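You operate a simulated robot arm through the tools that you are given. There is no shell and no other tool. Be economical: measure what you need, move in short steps, check, and stop when the job is done.

The job below is to be done with a simulated robot arm. You get a single attempt, and the scene is never put back.

Task
Put one of the silver bolts from the top of the green table on top of the teal pad.

The check looks at the end state, three seconds after you hand in, the way a careful person would. Anything else that was tipped, shoved, dropped, spilled or broken makes it a failure.

Robot
A 7-joint arm with a two-finger parallel gripper, fixed in place. Base frame: the origin is at the foot of the arm, x ahead of it, y to its left, z up; the work surface is at about z = 0. Units: m, degrees, N and s.
With the tool pointing down near the work surface it reaches from about 0.24 to 0.62 m from the base axis. Its first joint turns from -66.0 to 66.0 degrees. Payload 2.6 kg.
The tool frame sits at the grasp point between the pads (the TCP): z along the fingers, y along the line on which they close. The tips reach 0.03 m beyond it. Largest opening 0.094 m; finger width 0.028, thickness 0.01; the body of the gripper, 0.05 by 0.096 m, starts 0.055 m behind the TCP.
Orientation is told as [roll, pitch, yaw] about the base's x, y, z axes, in that order, counted from this pose: with the fingers straight down and closing along the base's y, the tool's x points along the base's -x, its y along +y and its z along -z.

Tools
- The arm moves only by the tool play_rows. Its argument "steps" is a list of rows, each an object (a shift or turn left out is 0, a gripper value left out holds the last) with "linear": the shift along the base's x, y, z in units of 40 mm (1.0 is 40 mm), a list of three; "turn": the turn, a rotation vector about the base's x, y, z in units of 8 degrees (1.0 is 8 degrees), a list of three; "grip": the closure, from 0 (fully open) to 1 (shut). In form: [{"linear": [tx, ty, tz], "turn": [wx, wy, wz], "grip": grip}, ...]. A call has 1 to 12 rows; each row shifts and turns the commanded pose from where the row before left it. A call with a number of a shift or a turn outside -1 to 1 is refused whole. Each row takes 0.2 s and may step no farther than 0.05 m and 8.6 degrees from the row before; otherwise, or with a gripper value out of range, the whole call is refused. Where a pose cannot be reached the arm comes as near as it can. A force on the tool above 40 N (or 10 N above the force at the start of the call, whichever is more), or a blocked arm, ends the call early, and 0.2 s more pass. Each finger travels about 0.072 m/s and halts on what it meets, pressing with about 39 N; the grip force reading is that of the motor and also rises with nothing between the fingers. The clock runs only during rows and for 0.2 s after the last one: add rows that do not move to give the fingers time. It gives the time, the measured TCP pose, the force on the tool (base axes), the opening and the grip force at its end, in the units of the frame above (readings bear some noise), and new pictures: "show" is both (left out), scene, wrist or none.
- Cameras (640 x 400 px; columns grow to the right, rows downward): "scene" is fixed at [0.0524, 0.4635, 0.5554]; the picture's right is [-0.50, -0.86, 0.00], its down [-0.59, 0.35, -0.73] and it looks along [0.63, -0.37, -0.69] (base axes); focal length 232 px, centre (320, 200). "wrist" rides on the gripper at [-0.037, 0, -0.058] in the tool frame; the picture's right is [0.00, -1.00, 0.00], its down [0.97, 0.00, -0.24] and it looks along [0.24, 0.00, 0.97] (tool axes); focal length 218 px, centre (320, 200).
- locate(camera, pixels): for up to 12 pixels [column, row] of the newest picture of that camera ("zoom" is the newest enlarged one), the place [x, y, z] in the base frame of the surface seen there, good to about 0.002 m, but the place of the scene camera against the robot may be out by one fixed shift of up to 0.012 m in any direction. It takes no simulated time.
- inspect(camera, box): a new picture of the part [left, top, right, bottom] of that camera's present view, enlarged. It takes no simulated time.
- close_job(): hands the job in; it is judged then, once.

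Work in short steps. Measure before you move; look again where a grasp or a placing could have gone wrong, and mend it. You have 60 turns and 120 pictures in all, those below and enlarged ones among them. Open the gripper and draw the arm clear of the work before you hand the job in, unless the task says otherwise; then end with one line.

The tools are called after "Call:" as name(argument=value, ...) on one line, values as JSON. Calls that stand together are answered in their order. play_rows: Moves the arm, as the interface text tells. Its arguments: {"type":"object","properties":{"steps":{"type":"array","items":{"type":"object","properties":{"linear":{"type":"array","items":{"type":"number"}},"turn":{"type":"array","items":{"type":"number"}},"grip":{"type":"number"}}}},"show":{"type":"string","enum":["both","scene","wrist","none"]}},"required":["steps"]} The other tools are called the same way: locate (camera, pixels) gives the place of the surface under pixels of a picture; inspect (camera, box) takes an enlarged picture of a part of a camera's view; close_job () hands the job in.

At the start:

```text
time: 0.0
tcp_pos: [0.3442, 0.2527, 0.3041]
tcp_rot: [0.1, -0.1, 0.0]
contact_force: [-0.2, 0.7, 0.4]
grip_width: 0.0941
gripper_force: 0.1
```

scene: 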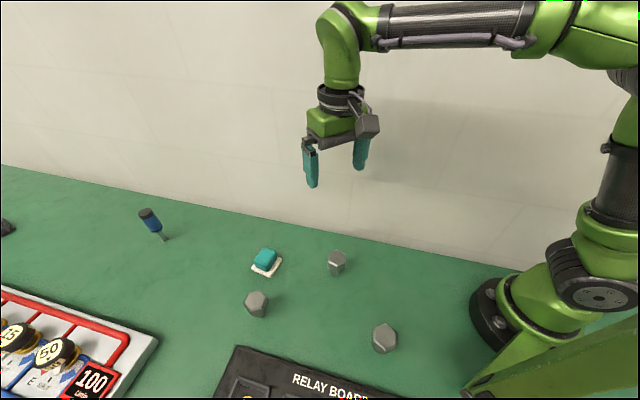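
wrist: 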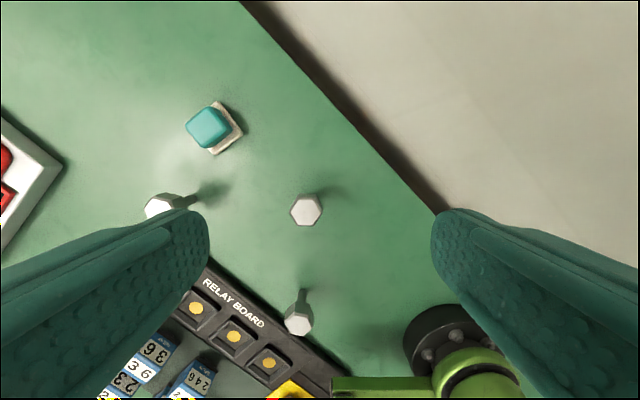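

The scene view shows three silver bolts at about (337,262), (256,304) and (385,338), and the teal pad at (265,258). I'll enlarge both views and locate these points.

Call:
inspect(camera="scene", box=[220, 220, 420, 360])

Call:
inspect(camera="wrist", box=[130, 80, 350, 350])

Call:
locate(camera="wrist", pixels=[[306, 210], [306, 196], [160, 205], [297, 323], [206, 128], [190, 128], [222, 128], [206, 112], [206, 144], [235, 135], [300, 250], [205, 190]])

Call:
locate(camera="scene", pixels=[[337, 256], [337, 270], [256, 298], [258, 312], [385, 332], [265, 253], [265, 262], [262, 270], [300, 270]])

```text
2.86 times, centred on (320, 290) of scene
```

zoom: 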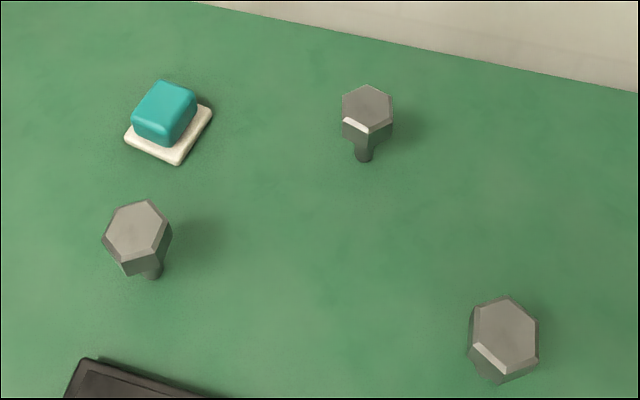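

```text
1.48 times, centred on (240, 215) of wrist
```

zoom: 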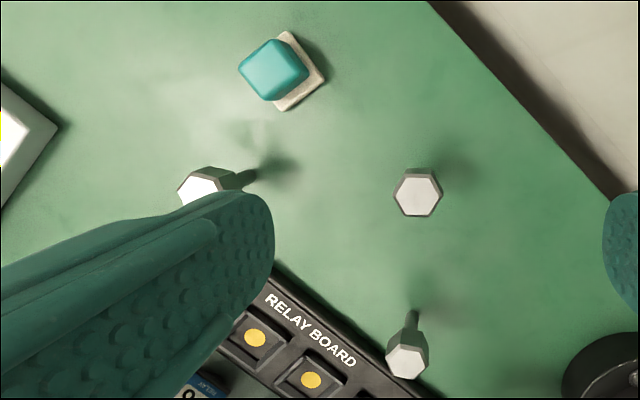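

```text
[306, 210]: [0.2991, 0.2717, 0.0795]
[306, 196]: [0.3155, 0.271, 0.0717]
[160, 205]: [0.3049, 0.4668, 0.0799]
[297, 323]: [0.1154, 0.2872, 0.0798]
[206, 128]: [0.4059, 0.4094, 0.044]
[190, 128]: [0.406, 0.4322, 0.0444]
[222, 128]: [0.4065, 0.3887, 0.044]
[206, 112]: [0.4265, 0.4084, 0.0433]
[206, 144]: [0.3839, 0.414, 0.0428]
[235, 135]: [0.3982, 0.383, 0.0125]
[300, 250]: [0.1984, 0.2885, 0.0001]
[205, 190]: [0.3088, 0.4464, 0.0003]
```

```text
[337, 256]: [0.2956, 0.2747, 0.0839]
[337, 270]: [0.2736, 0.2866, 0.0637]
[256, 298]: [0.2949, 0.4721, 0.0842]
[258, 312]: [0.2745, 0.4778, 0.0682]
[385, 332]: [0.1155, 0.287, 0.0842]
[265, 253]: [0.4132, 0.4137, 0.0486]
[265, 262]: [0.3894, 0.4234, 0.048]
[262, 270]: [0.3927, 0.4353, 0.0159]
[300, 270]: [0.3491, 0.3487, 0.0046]
```

The bolt at wrist (306,210) stands head-up, with its head at about (0.299, 0.272, 0.08). The pad top is at about (0.406, 0.410, 0.044). I'll move over the bolt, staying above it, to measure the head's orientation.

Call:
play_rows(steps=[{"linear": [-0.56, 0.24, -0.5], "grip": 0}, {"linear": [-0.56, 0.24, -0.8]}, {"linear": [0, 0, -0.8]}, {"linear": [0, 0, -0.3]}, {}])

```text
time: 1.2
tcp_pos: [0.2987, 0.2718, 0.2074]
tcp_rot: [0.0, 0.0, 0.0]
contact_force: [-1.1, -0.7, -0.6]
grip_width: 0.094
gripper_force: 0.2
```

scene: 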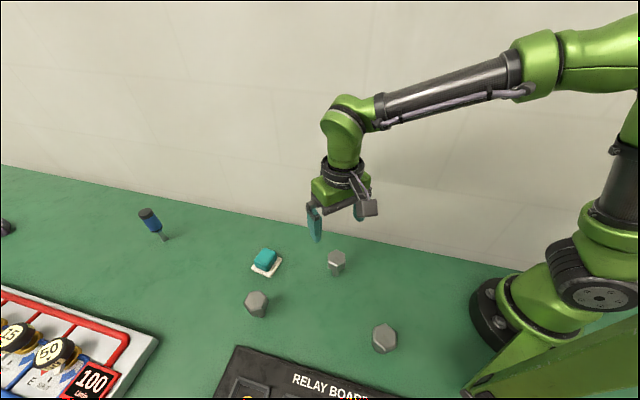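
wrist: 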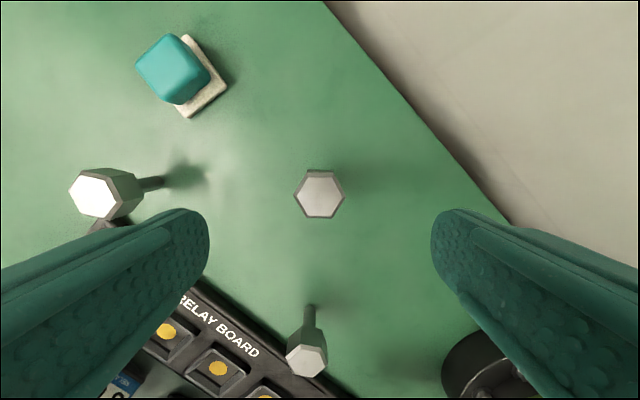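

The hex head is now centred at about (319,193). I'll enlarge it to see how its flats lie.

Call:
inspect(camera="wrist", box=[280, 160, 360, 230])

Call:
inspect(camera="wrist", box=[100, 10, 260, 130])

Call:
locate(camera="wrist", pixels=[[298, 195], [319, 175], [319, 193], [319, 214], [340, 193], [307, 174], [334, 174], [165, 69], [141, 69], [170, 40], [195, 90], [200, 75]])

```text
5.71 times, centred on (320, 195) of wrist
```

zoom: 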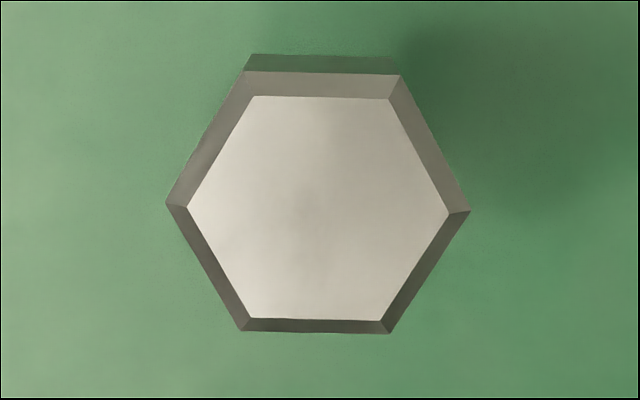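

```text
3.33 times, centred on (180, 70) of wrist
```

zoom: 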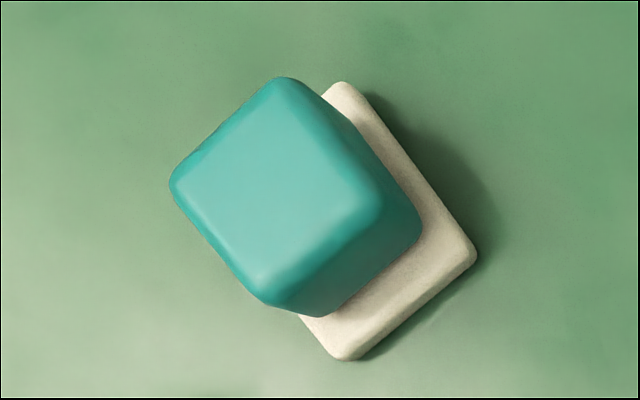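

```text
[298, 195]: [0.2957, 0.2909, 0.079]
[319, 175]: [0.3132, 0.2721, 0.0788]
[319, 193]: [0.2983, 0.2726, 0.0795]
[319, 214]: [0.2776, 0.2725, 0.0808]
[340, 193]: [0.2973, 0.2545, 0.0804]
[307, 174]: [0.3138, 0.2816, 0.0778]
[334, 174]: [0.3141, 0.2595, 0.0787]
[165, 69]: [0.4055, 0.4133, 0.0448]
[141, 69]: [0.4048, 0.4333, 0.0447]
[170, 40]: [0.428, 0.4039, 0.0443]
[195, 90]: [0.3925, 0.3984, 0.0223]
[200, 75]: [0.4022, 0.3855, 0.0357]
```

The hex corners point along y with about 1° of tilt, so yawing about +29° puts the fingers on a pair of flats. The head centre is at about (0.295, 0.272). I'll turn, centre over it and go partway down.

Call:
play_rows(steps=[{"turn": [0, 0, 1], "linear": [-0.09, 0.01, 0]}, {"turn": [0, 0, 1]}, {"turn": [0, 0, 1]}, {"turn": [0, 0, 0.62]}, {"linear": [0, 0, -0.7]}, {"linear": [0, 0, -0.6]}, {}])

```text
time: 2.8
tcp_pos: [0.2958, 0.2713, 0.1552]
tcp_rot: [0.0, 0.0, 29.0]
contact_force: [0.4, -0.2, -0.6]
grip_width: 0.0937
gripper_force: 0.0
```

scene: 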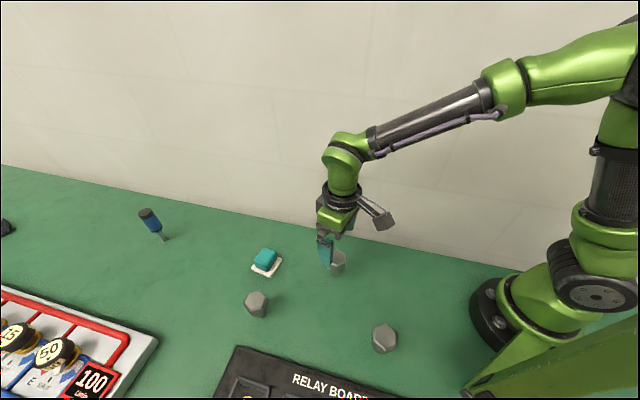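
wrist: 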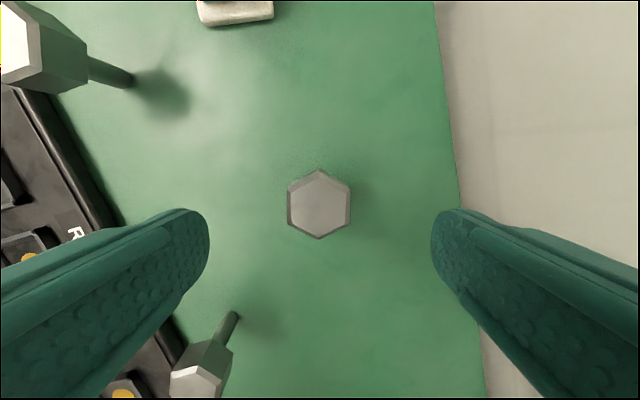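

The flats are now square to the fingers and the head is centred at about (319,205). I'll check the measured centre before going down.

Call:
locate(camera="wrist", pixels=[[319, 205], [319, 176], [319, 234], [290, 205], [348, 205], [213, 348], [222, 333], [230, 320], [60, 45], [84, 68], [88, 60]])

Call:
inspect(camera="scene", box=[290, 210, 390, 290])

```text
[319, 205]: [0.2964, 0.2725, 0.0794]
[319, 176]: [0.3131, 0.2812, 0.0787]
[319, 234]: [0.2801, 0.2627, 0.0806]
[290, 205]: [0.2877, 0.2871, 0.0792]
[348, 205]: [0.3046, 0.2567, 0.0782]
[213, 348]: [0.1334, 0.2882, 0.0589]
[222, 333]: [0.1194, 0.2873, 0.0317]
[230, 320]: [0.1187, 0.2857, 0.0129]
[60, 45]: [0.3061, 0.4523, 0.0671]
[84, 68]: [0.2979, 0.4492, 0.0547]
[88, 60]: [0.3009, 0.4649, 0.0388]
```

```text
5.00 times, centred on (340, 250) of scene
```

zoom: 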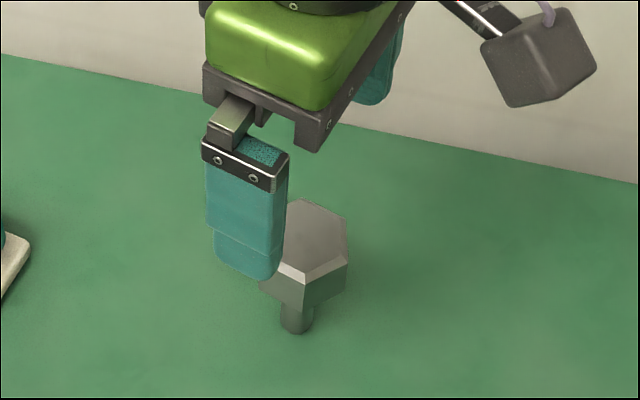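

The head spans roughly z 0.054 to 0.080, and its centre is within 1 mm of the TCP. I'll go down to z≈0.066 and close.

Call:
play_rows(steps=[{"linear": [0.01, 0.02, -0.8]}, {"linear": [0, 0, -0.8]}, {"linear": [0, 0, -0.6]}, {}, {"grip": 0.4}, {"grip": 0.6}, {"grip": 0.8}, {"grip": 1}, {}, {}, {}])

```text
time: 5.2
tcp_pos: [0.2957, 0.2732, 0.0685]
tcp_rot: [0.1, 0.1, 29.0]
contact_force: [0.4, -0.3, -0.8]
grip_width: 0.0447
gripper_force: 39.0
```

scene: 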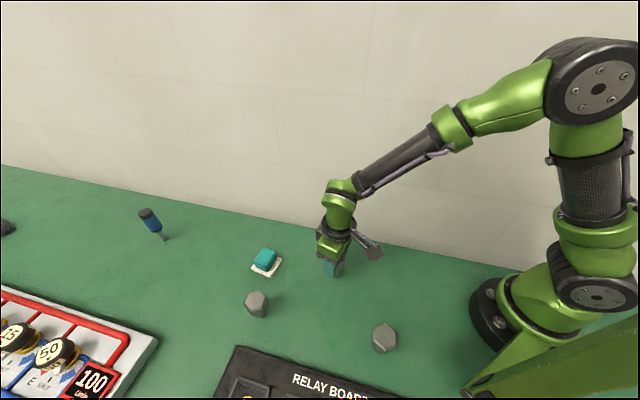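
wrist: 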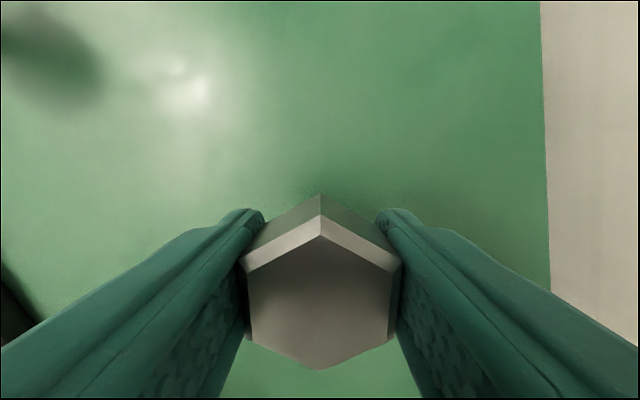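

The grip reads 39 N at 0.0447 m and the fingers sit on two flats. I'll lift straight up and check the hold.

Call:
play_rows(steps=[{"linear": [0, 0, 0.4]}, {"linear": [0, 0, 0.8]}, {"linear": [0, 0, 0.9]}, {"linear": [0, 0, 0.6]}, {}])

```text
time: 6.4
tcp_pos: [0.2955, 0.2726, 0.1782]
tcp_rot: [0.0, 0.0, 29.0]
contact_force: [-0.1, 0.0, -1.0]
grip_width: 0.0447
gripper_force: 39.0
```

scene: 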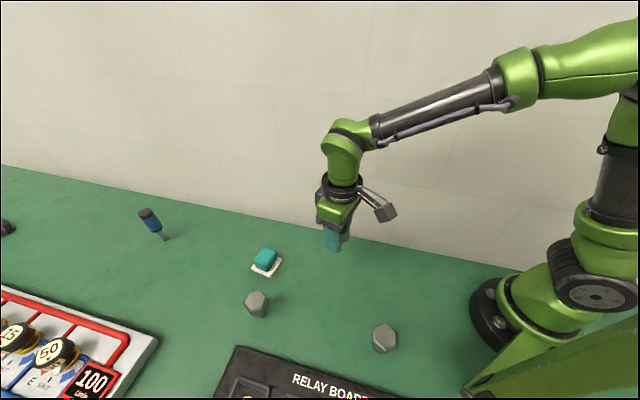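
wrist: 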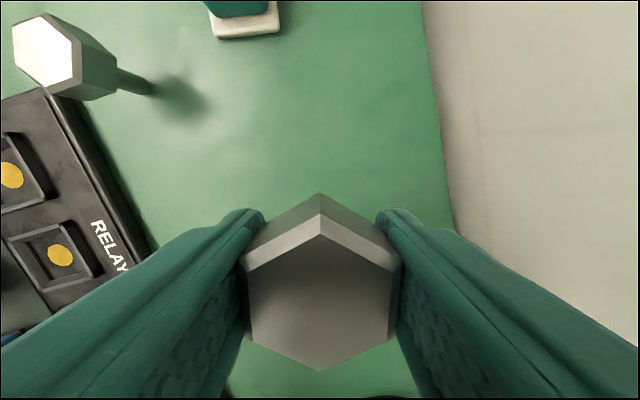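

The bolt is held firmly, with its bottom at about z=0.110. I'll go partway toward the pad, keeping it in the wrist view so I can measure it again.

Call:
play_rows(steps=[{"linear": [0.4, 0.5, 0]}, {"linear": [0.5, 0.6, 0]}, {"linear": [0.5, 0.65, 0]}, {}])

```text
time: 7.4
tcp_pos: [0.3522, 0.3452, 0.1761]
tcp_rot: [-0.1, 0.0, 28.9]
contact_force: [0.5, -1.0, -0.7]
grip_width: 0.0447
gripper_force: 39.0
```

scene: 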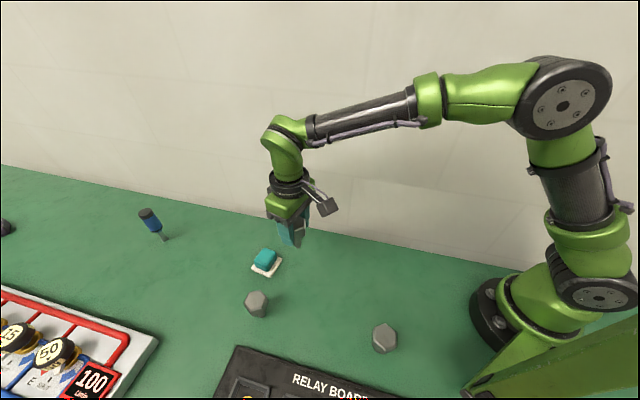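
wrist: 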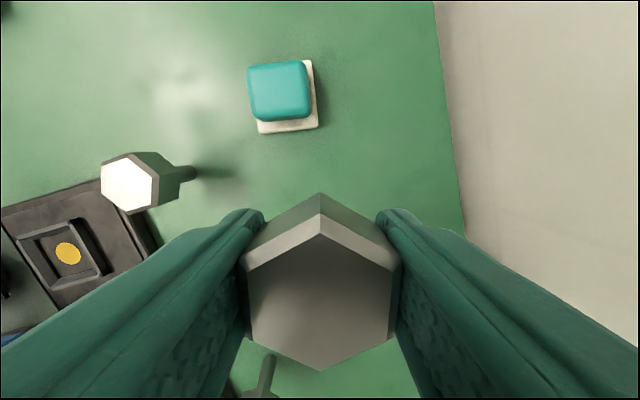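

The whole pad is in the wrist view at about (278,90). I'll enlarge it and measure its edges.

Call:
inspect(camera="wrist", box=[230, 45, 334, 145])

Call:
locate(camera="wrist", pixels=[[278, 90], [252, 90], [306, 90], [278, 66], [278, 112], [255, 72], [303, 66], [258, 115], [305, 113], [313, 120], [285, 130]])

```text
4.00 times, centred on (282, 95) of wrist
```

zoom: 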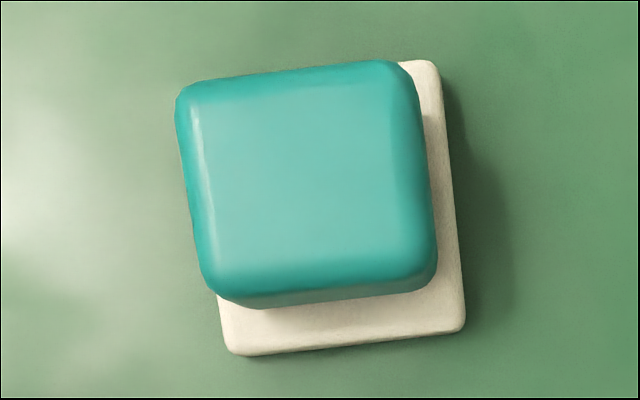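

```text
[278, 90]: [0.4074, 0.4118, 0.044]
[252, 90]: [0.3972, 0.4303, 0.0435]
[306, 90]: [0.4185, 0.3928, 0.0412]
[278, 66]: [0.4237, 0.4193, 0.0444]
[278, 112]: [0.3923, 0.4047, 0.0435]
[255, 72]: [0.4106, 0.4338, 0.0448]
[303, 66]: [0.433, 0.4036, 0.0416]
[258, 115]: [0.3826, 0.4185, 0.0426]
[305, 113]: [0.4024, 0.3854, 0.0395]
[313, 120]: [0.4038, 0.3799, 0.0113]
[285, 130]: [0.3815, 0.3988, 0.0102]
```

The pad centre is at about (0.4075, 0.411), with its top at z≈0.044. I'll move above it, then come down to just above contact (contact expected at TCP z≈0.112).

Call:
play_rows(steps=[{"linear": [0.4, 0.5, 0]}, {"linear": [0.5, 0.6, 0]}, {"linear": [0.48, 0.6, 0]}, {}, {"linear": [0, 0, -0.5]}, {"linear": [0, 0, -0.5]}, {"linear": [0, 0, -0.3]}, {}, {}])

```text
time: 9.4
tcp_pos: [0.4083, 0.4126, 0.1238]
tcp_rot: [0.0, 0.0, 28.9]
contact_force: [-0.6, -0.3, -0.7]
grip_width: 0.0442
gripper_force: 38.9
```

scene: 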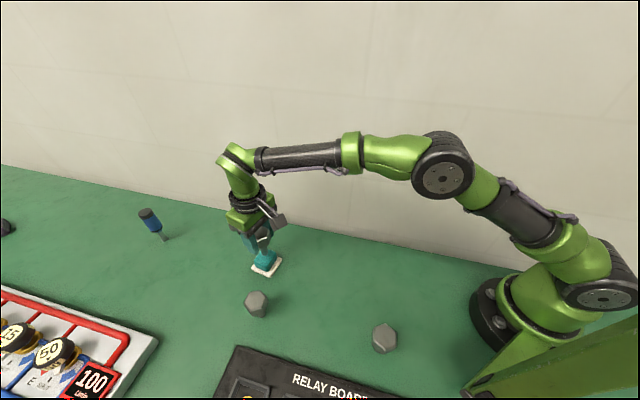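
wrist: 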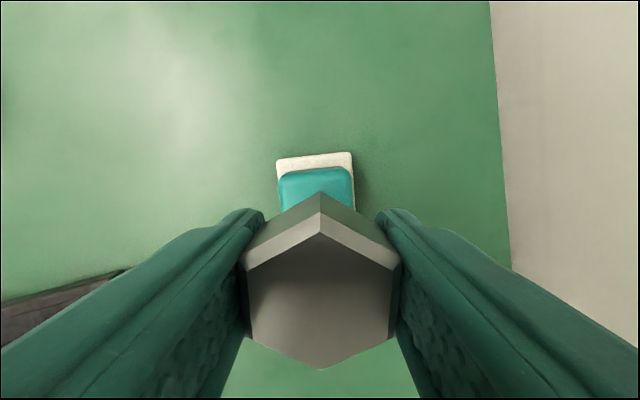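

The bolt is over the pad with about 12 mm left to go. I'll take a closer look at the alignment.

Call:
inspect(camera="scene", box=[225, 215, 315, 285])

```text
5.71 times, centred on (270, 250) of scene
```

zoom: 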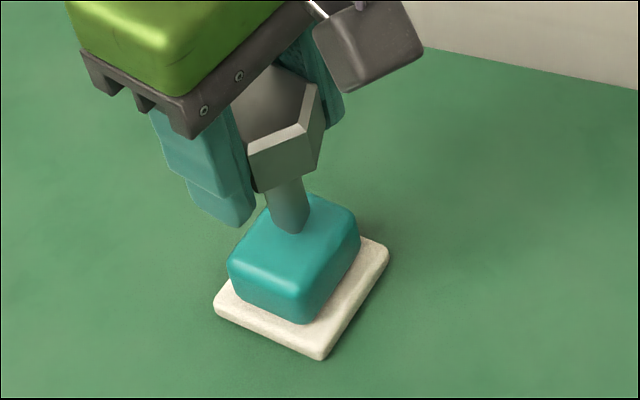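

The shaft is over the pad, slightly above its top face. I'll lower in small steps and watch the force.

Call:
play_rows(steps=[{"linear": [0, 0, -0.1]}, {"linear": [0, 0, -0.1]}, {"linear": [0, 0, -0.06]}, {}, {}], show="none")

Call:
inspect(camera="scene", box=[225, 215, 315, 285])

```text
time: 10.6
tcp_pos: [0.409, 0.4119, 0.1139]
tcp_rot: [0.0, 0.0, 28.9]
contact_force: [-0.3, -0.2, -0.6]
grip_width: 0.0443
gripper_force: 38.7
```

```text
5.71 times, centred on (270, 250) of scene
```

zoom: 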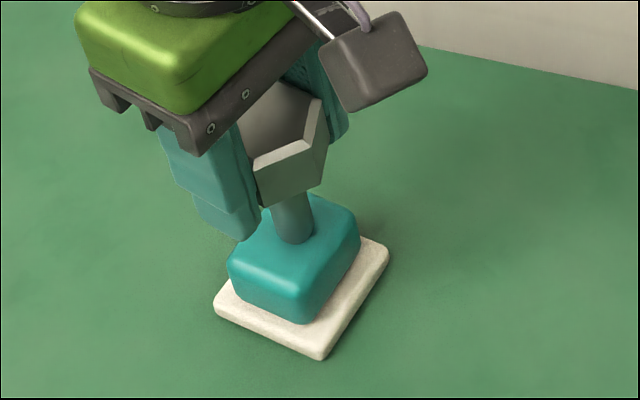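

The tip is over the centre of the pad, and there is no contact force yet. I'll keep lowering about 1 mm at a time.

Call:
play_rows(steps=[{"linear": [0, 0, -0.025]}, {"linear": [0, 0, -0.02]}, {}], show="none")

```text
time: 11.4
tcp_pos: [0.4072, 0.4127, 0.1124]
tcp_rot: [0.0, 0.0, 28.9]
contact_force: [0.3, 0.9, -0.5]
grip_width: 0.0442
gripper_force: 39.1
```

There is still no contact force, so I'll lower it a little more.

Call:
play_rows(steps=[{"linear": [0, 0, -0.02]}, {"linear": [0, 0, -0.015]}, {}], show="none")

```text
time: 12.2
tcp_pos: [0.4073, 0.4114, 0.1132]
tcp_rot: [0.0, -0.3, 29.0]
contact_force: [-1.7, -1.1, 12.7]
grip_width: 0.0442
gripper_force: 39.1
```

The bolt touches the pad at 12.7 N. I'll ease up slightly to shed the load, then open slowly.

Call:
play_rows(steps=[{"linear": [0, 0, 0.018]}, {}, {}], show="none")

```text
time: 13.0
tcp_pos: [0.4075, 0.4127, 0.112]
tcp_rot: [0.0, -0.1, 29.0]
contact_force: [0.3, 1.3, 12.5]
grip_width: 0.0442
gripper_force: 39.0
```

The force is still 12.5 N, so I'll ease up a bit more.

Call:
play_rows(steps=[{"linear": [0, 0, 0.015]}, {}, {}], show="wrist")

Call:
inspect(camera="scene", box=[225, 215, 315, 285])

```text
time: 13.8
tcp_pos: [0.4066, 0.4102, 0.112]
tcp_rot: [-0.1, 0.1, 28.9]
contact_force: [1.0, 2.5, 8.8]
grip_width: 0.0441
gripper_force: 39.4
```

wrist: 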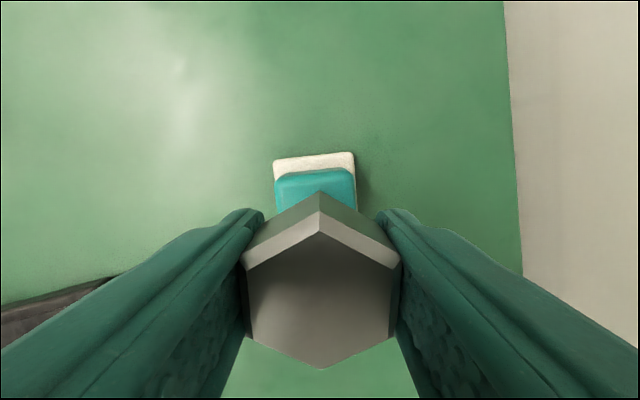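

```text
5.71 times, centred on (270, 250) of scene
```

zoom: 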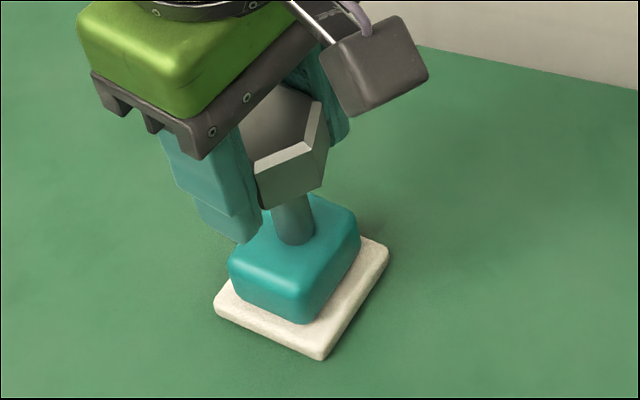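

The load has dropped to 8.8 N and the bolt stands upright on the pad. I'll ease up slightly more, then open the fingers gently in small increments.

Call:
play_rows(steps=[{"linear": [0, 0, 0.012]}, {}, {}], show="none")

```text
time: 14.6
tcp_pos: [0.4068, 0.4104, 0.1125]
tcp_rot: [0.0, 0.2, 28.9]
contact_force: [0.4, 1.5, 5.8]
grip_width: 0.0441
gripper_force: 38.7
```

Call:
play_rows(steps=[{"linear": [0, 0, 0.012]}, {}, {"grip": 0.54}, {"grip": 0.53}, {"grip": 0.52}, {"grip": 0.51}, {"grip": 0.5}, {"grip": 0.48}, {"grip": 0.45}, {}], show="wrist")

Call:
inspect(camera="scene", box=[225, 215, 315, 285])

```text
time: 16.8
tcp_pos: [0.4073, 0.4123, 0.1131]
tcp_rot: [0.0, 0.1, 29.0]
contact_force: [0.4, 0.5, 0.7]
grip_width: 0.0519
gripper_force: 0.0
```

wrist: 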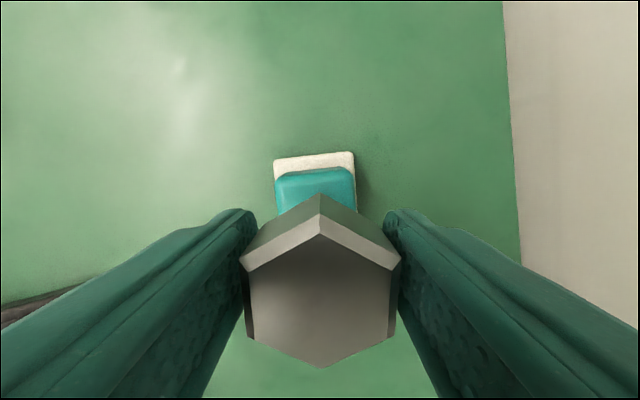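

```text
5.71 times, centred on (270, 250) of scene
```

zoom: 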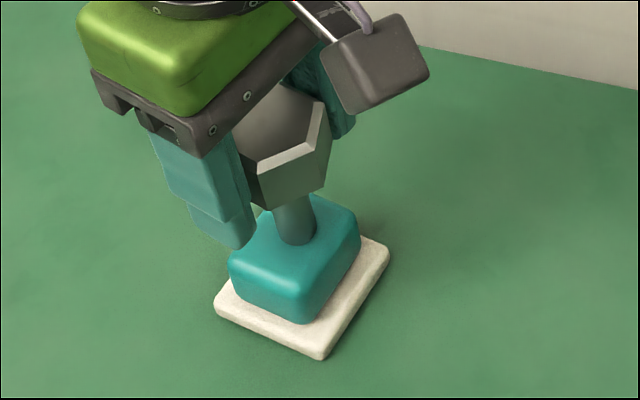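

The grip is released at 0.0519 m, but I want to know whether the bolt stands free or leans on a finger. I'll enlarge the wrist view.

Call:
inspect(camera="wrist", box=[210, 150, 430, 390])

Call:
locate(camera="wrist", pixels=[[260, 280], [380, 280], [320, 260], [320, 350], [320, 300]])

```text
1.67 times, centred on (320, 270) of wrist
```

zoom: 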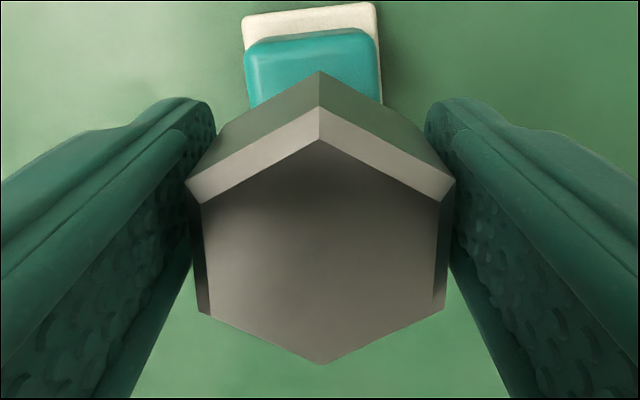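

```text
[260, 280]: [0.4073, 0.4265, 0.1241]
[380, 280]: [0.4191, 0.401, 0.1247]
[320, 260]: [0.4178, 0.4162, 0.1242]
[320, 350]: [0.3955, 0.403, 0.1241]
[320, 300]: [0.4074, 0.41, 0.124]
```

The top of the head is level at z=0.124 everywhere, so the bolt stands upright. I'll open fully and then rise straight up.

Call:
play_rows(steps=[{"grip": 0.35}, {"grip": 0.2}, {"grip": 0.0}, {}, {}, {}], show="wrist")

```text
time: 18.2
tcp_pos: [0.4074, 0.4114, 0.1127]
tcp_rot: [0.0, 0.0, 28.9]
contact_force: [-0.3, -0.6, -0.2]
grip_width: 0.094
gripper_force: 0.0
```

wrist: 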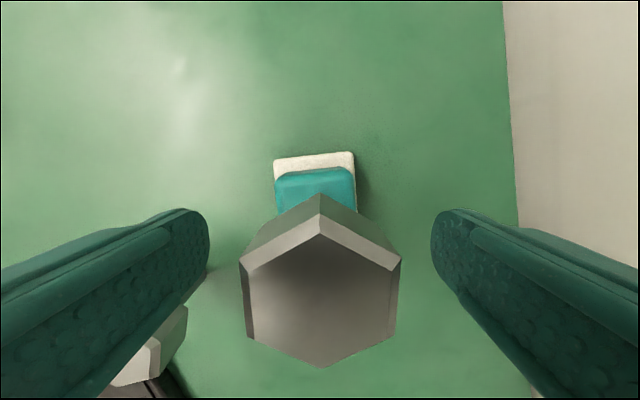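

The bolt stands free between the fully open fingers. I'll rise straight up and then back away.

Call:
play_rows(steps=[{"linear": [0, 0, 0.4]}, {"linear": [0, 0, 0.8]}, {"linear": [0, 0, 0.9]}, {"linear": [0, 0, 0.9]}, {"linear": [-0.6, -0.6, 0.4]}, {"linear": [-0.8, -0.8, 0]}, {"linear": [-0.6, -0.6, 0]}, {}, {}])

Call:
inspect(camera="scene", box=[225, 215, 315, 325])

```text
time: 20.2
tcp_pos: [0.3263, 0.3327, 0.2475]
tcp_rot: [0.0, -0.1, 28.9]
contact_force: [-1.3, 0.0, -0.5]
grip_width: 0.0939
gripper_force: 0.0
```

scene: 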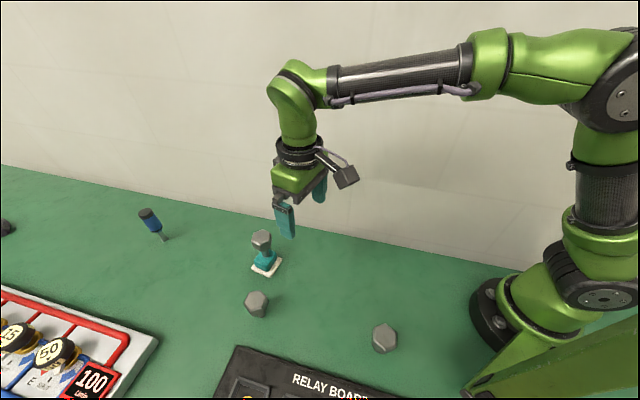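
wrist: 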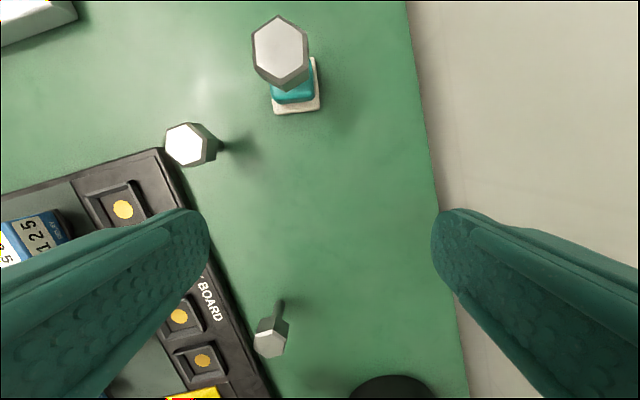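

```text
3.64 times, centred on (270, 270) of scene
```

zoom: 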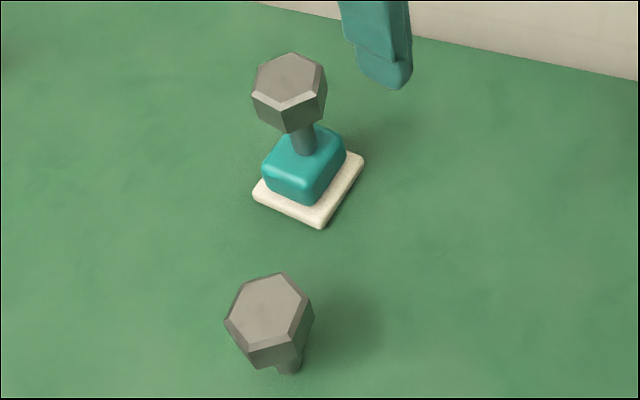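

The bolt stands on the teal pad, the gripper is open and clear, and the other objects look undisturbed. I'm handing the job in.

Call:
close_job()

```text
The job is handed in.
```

One silver bolt now stands upright on top of the teal pad, and nothing else on the table looked moved when I handed the job in.
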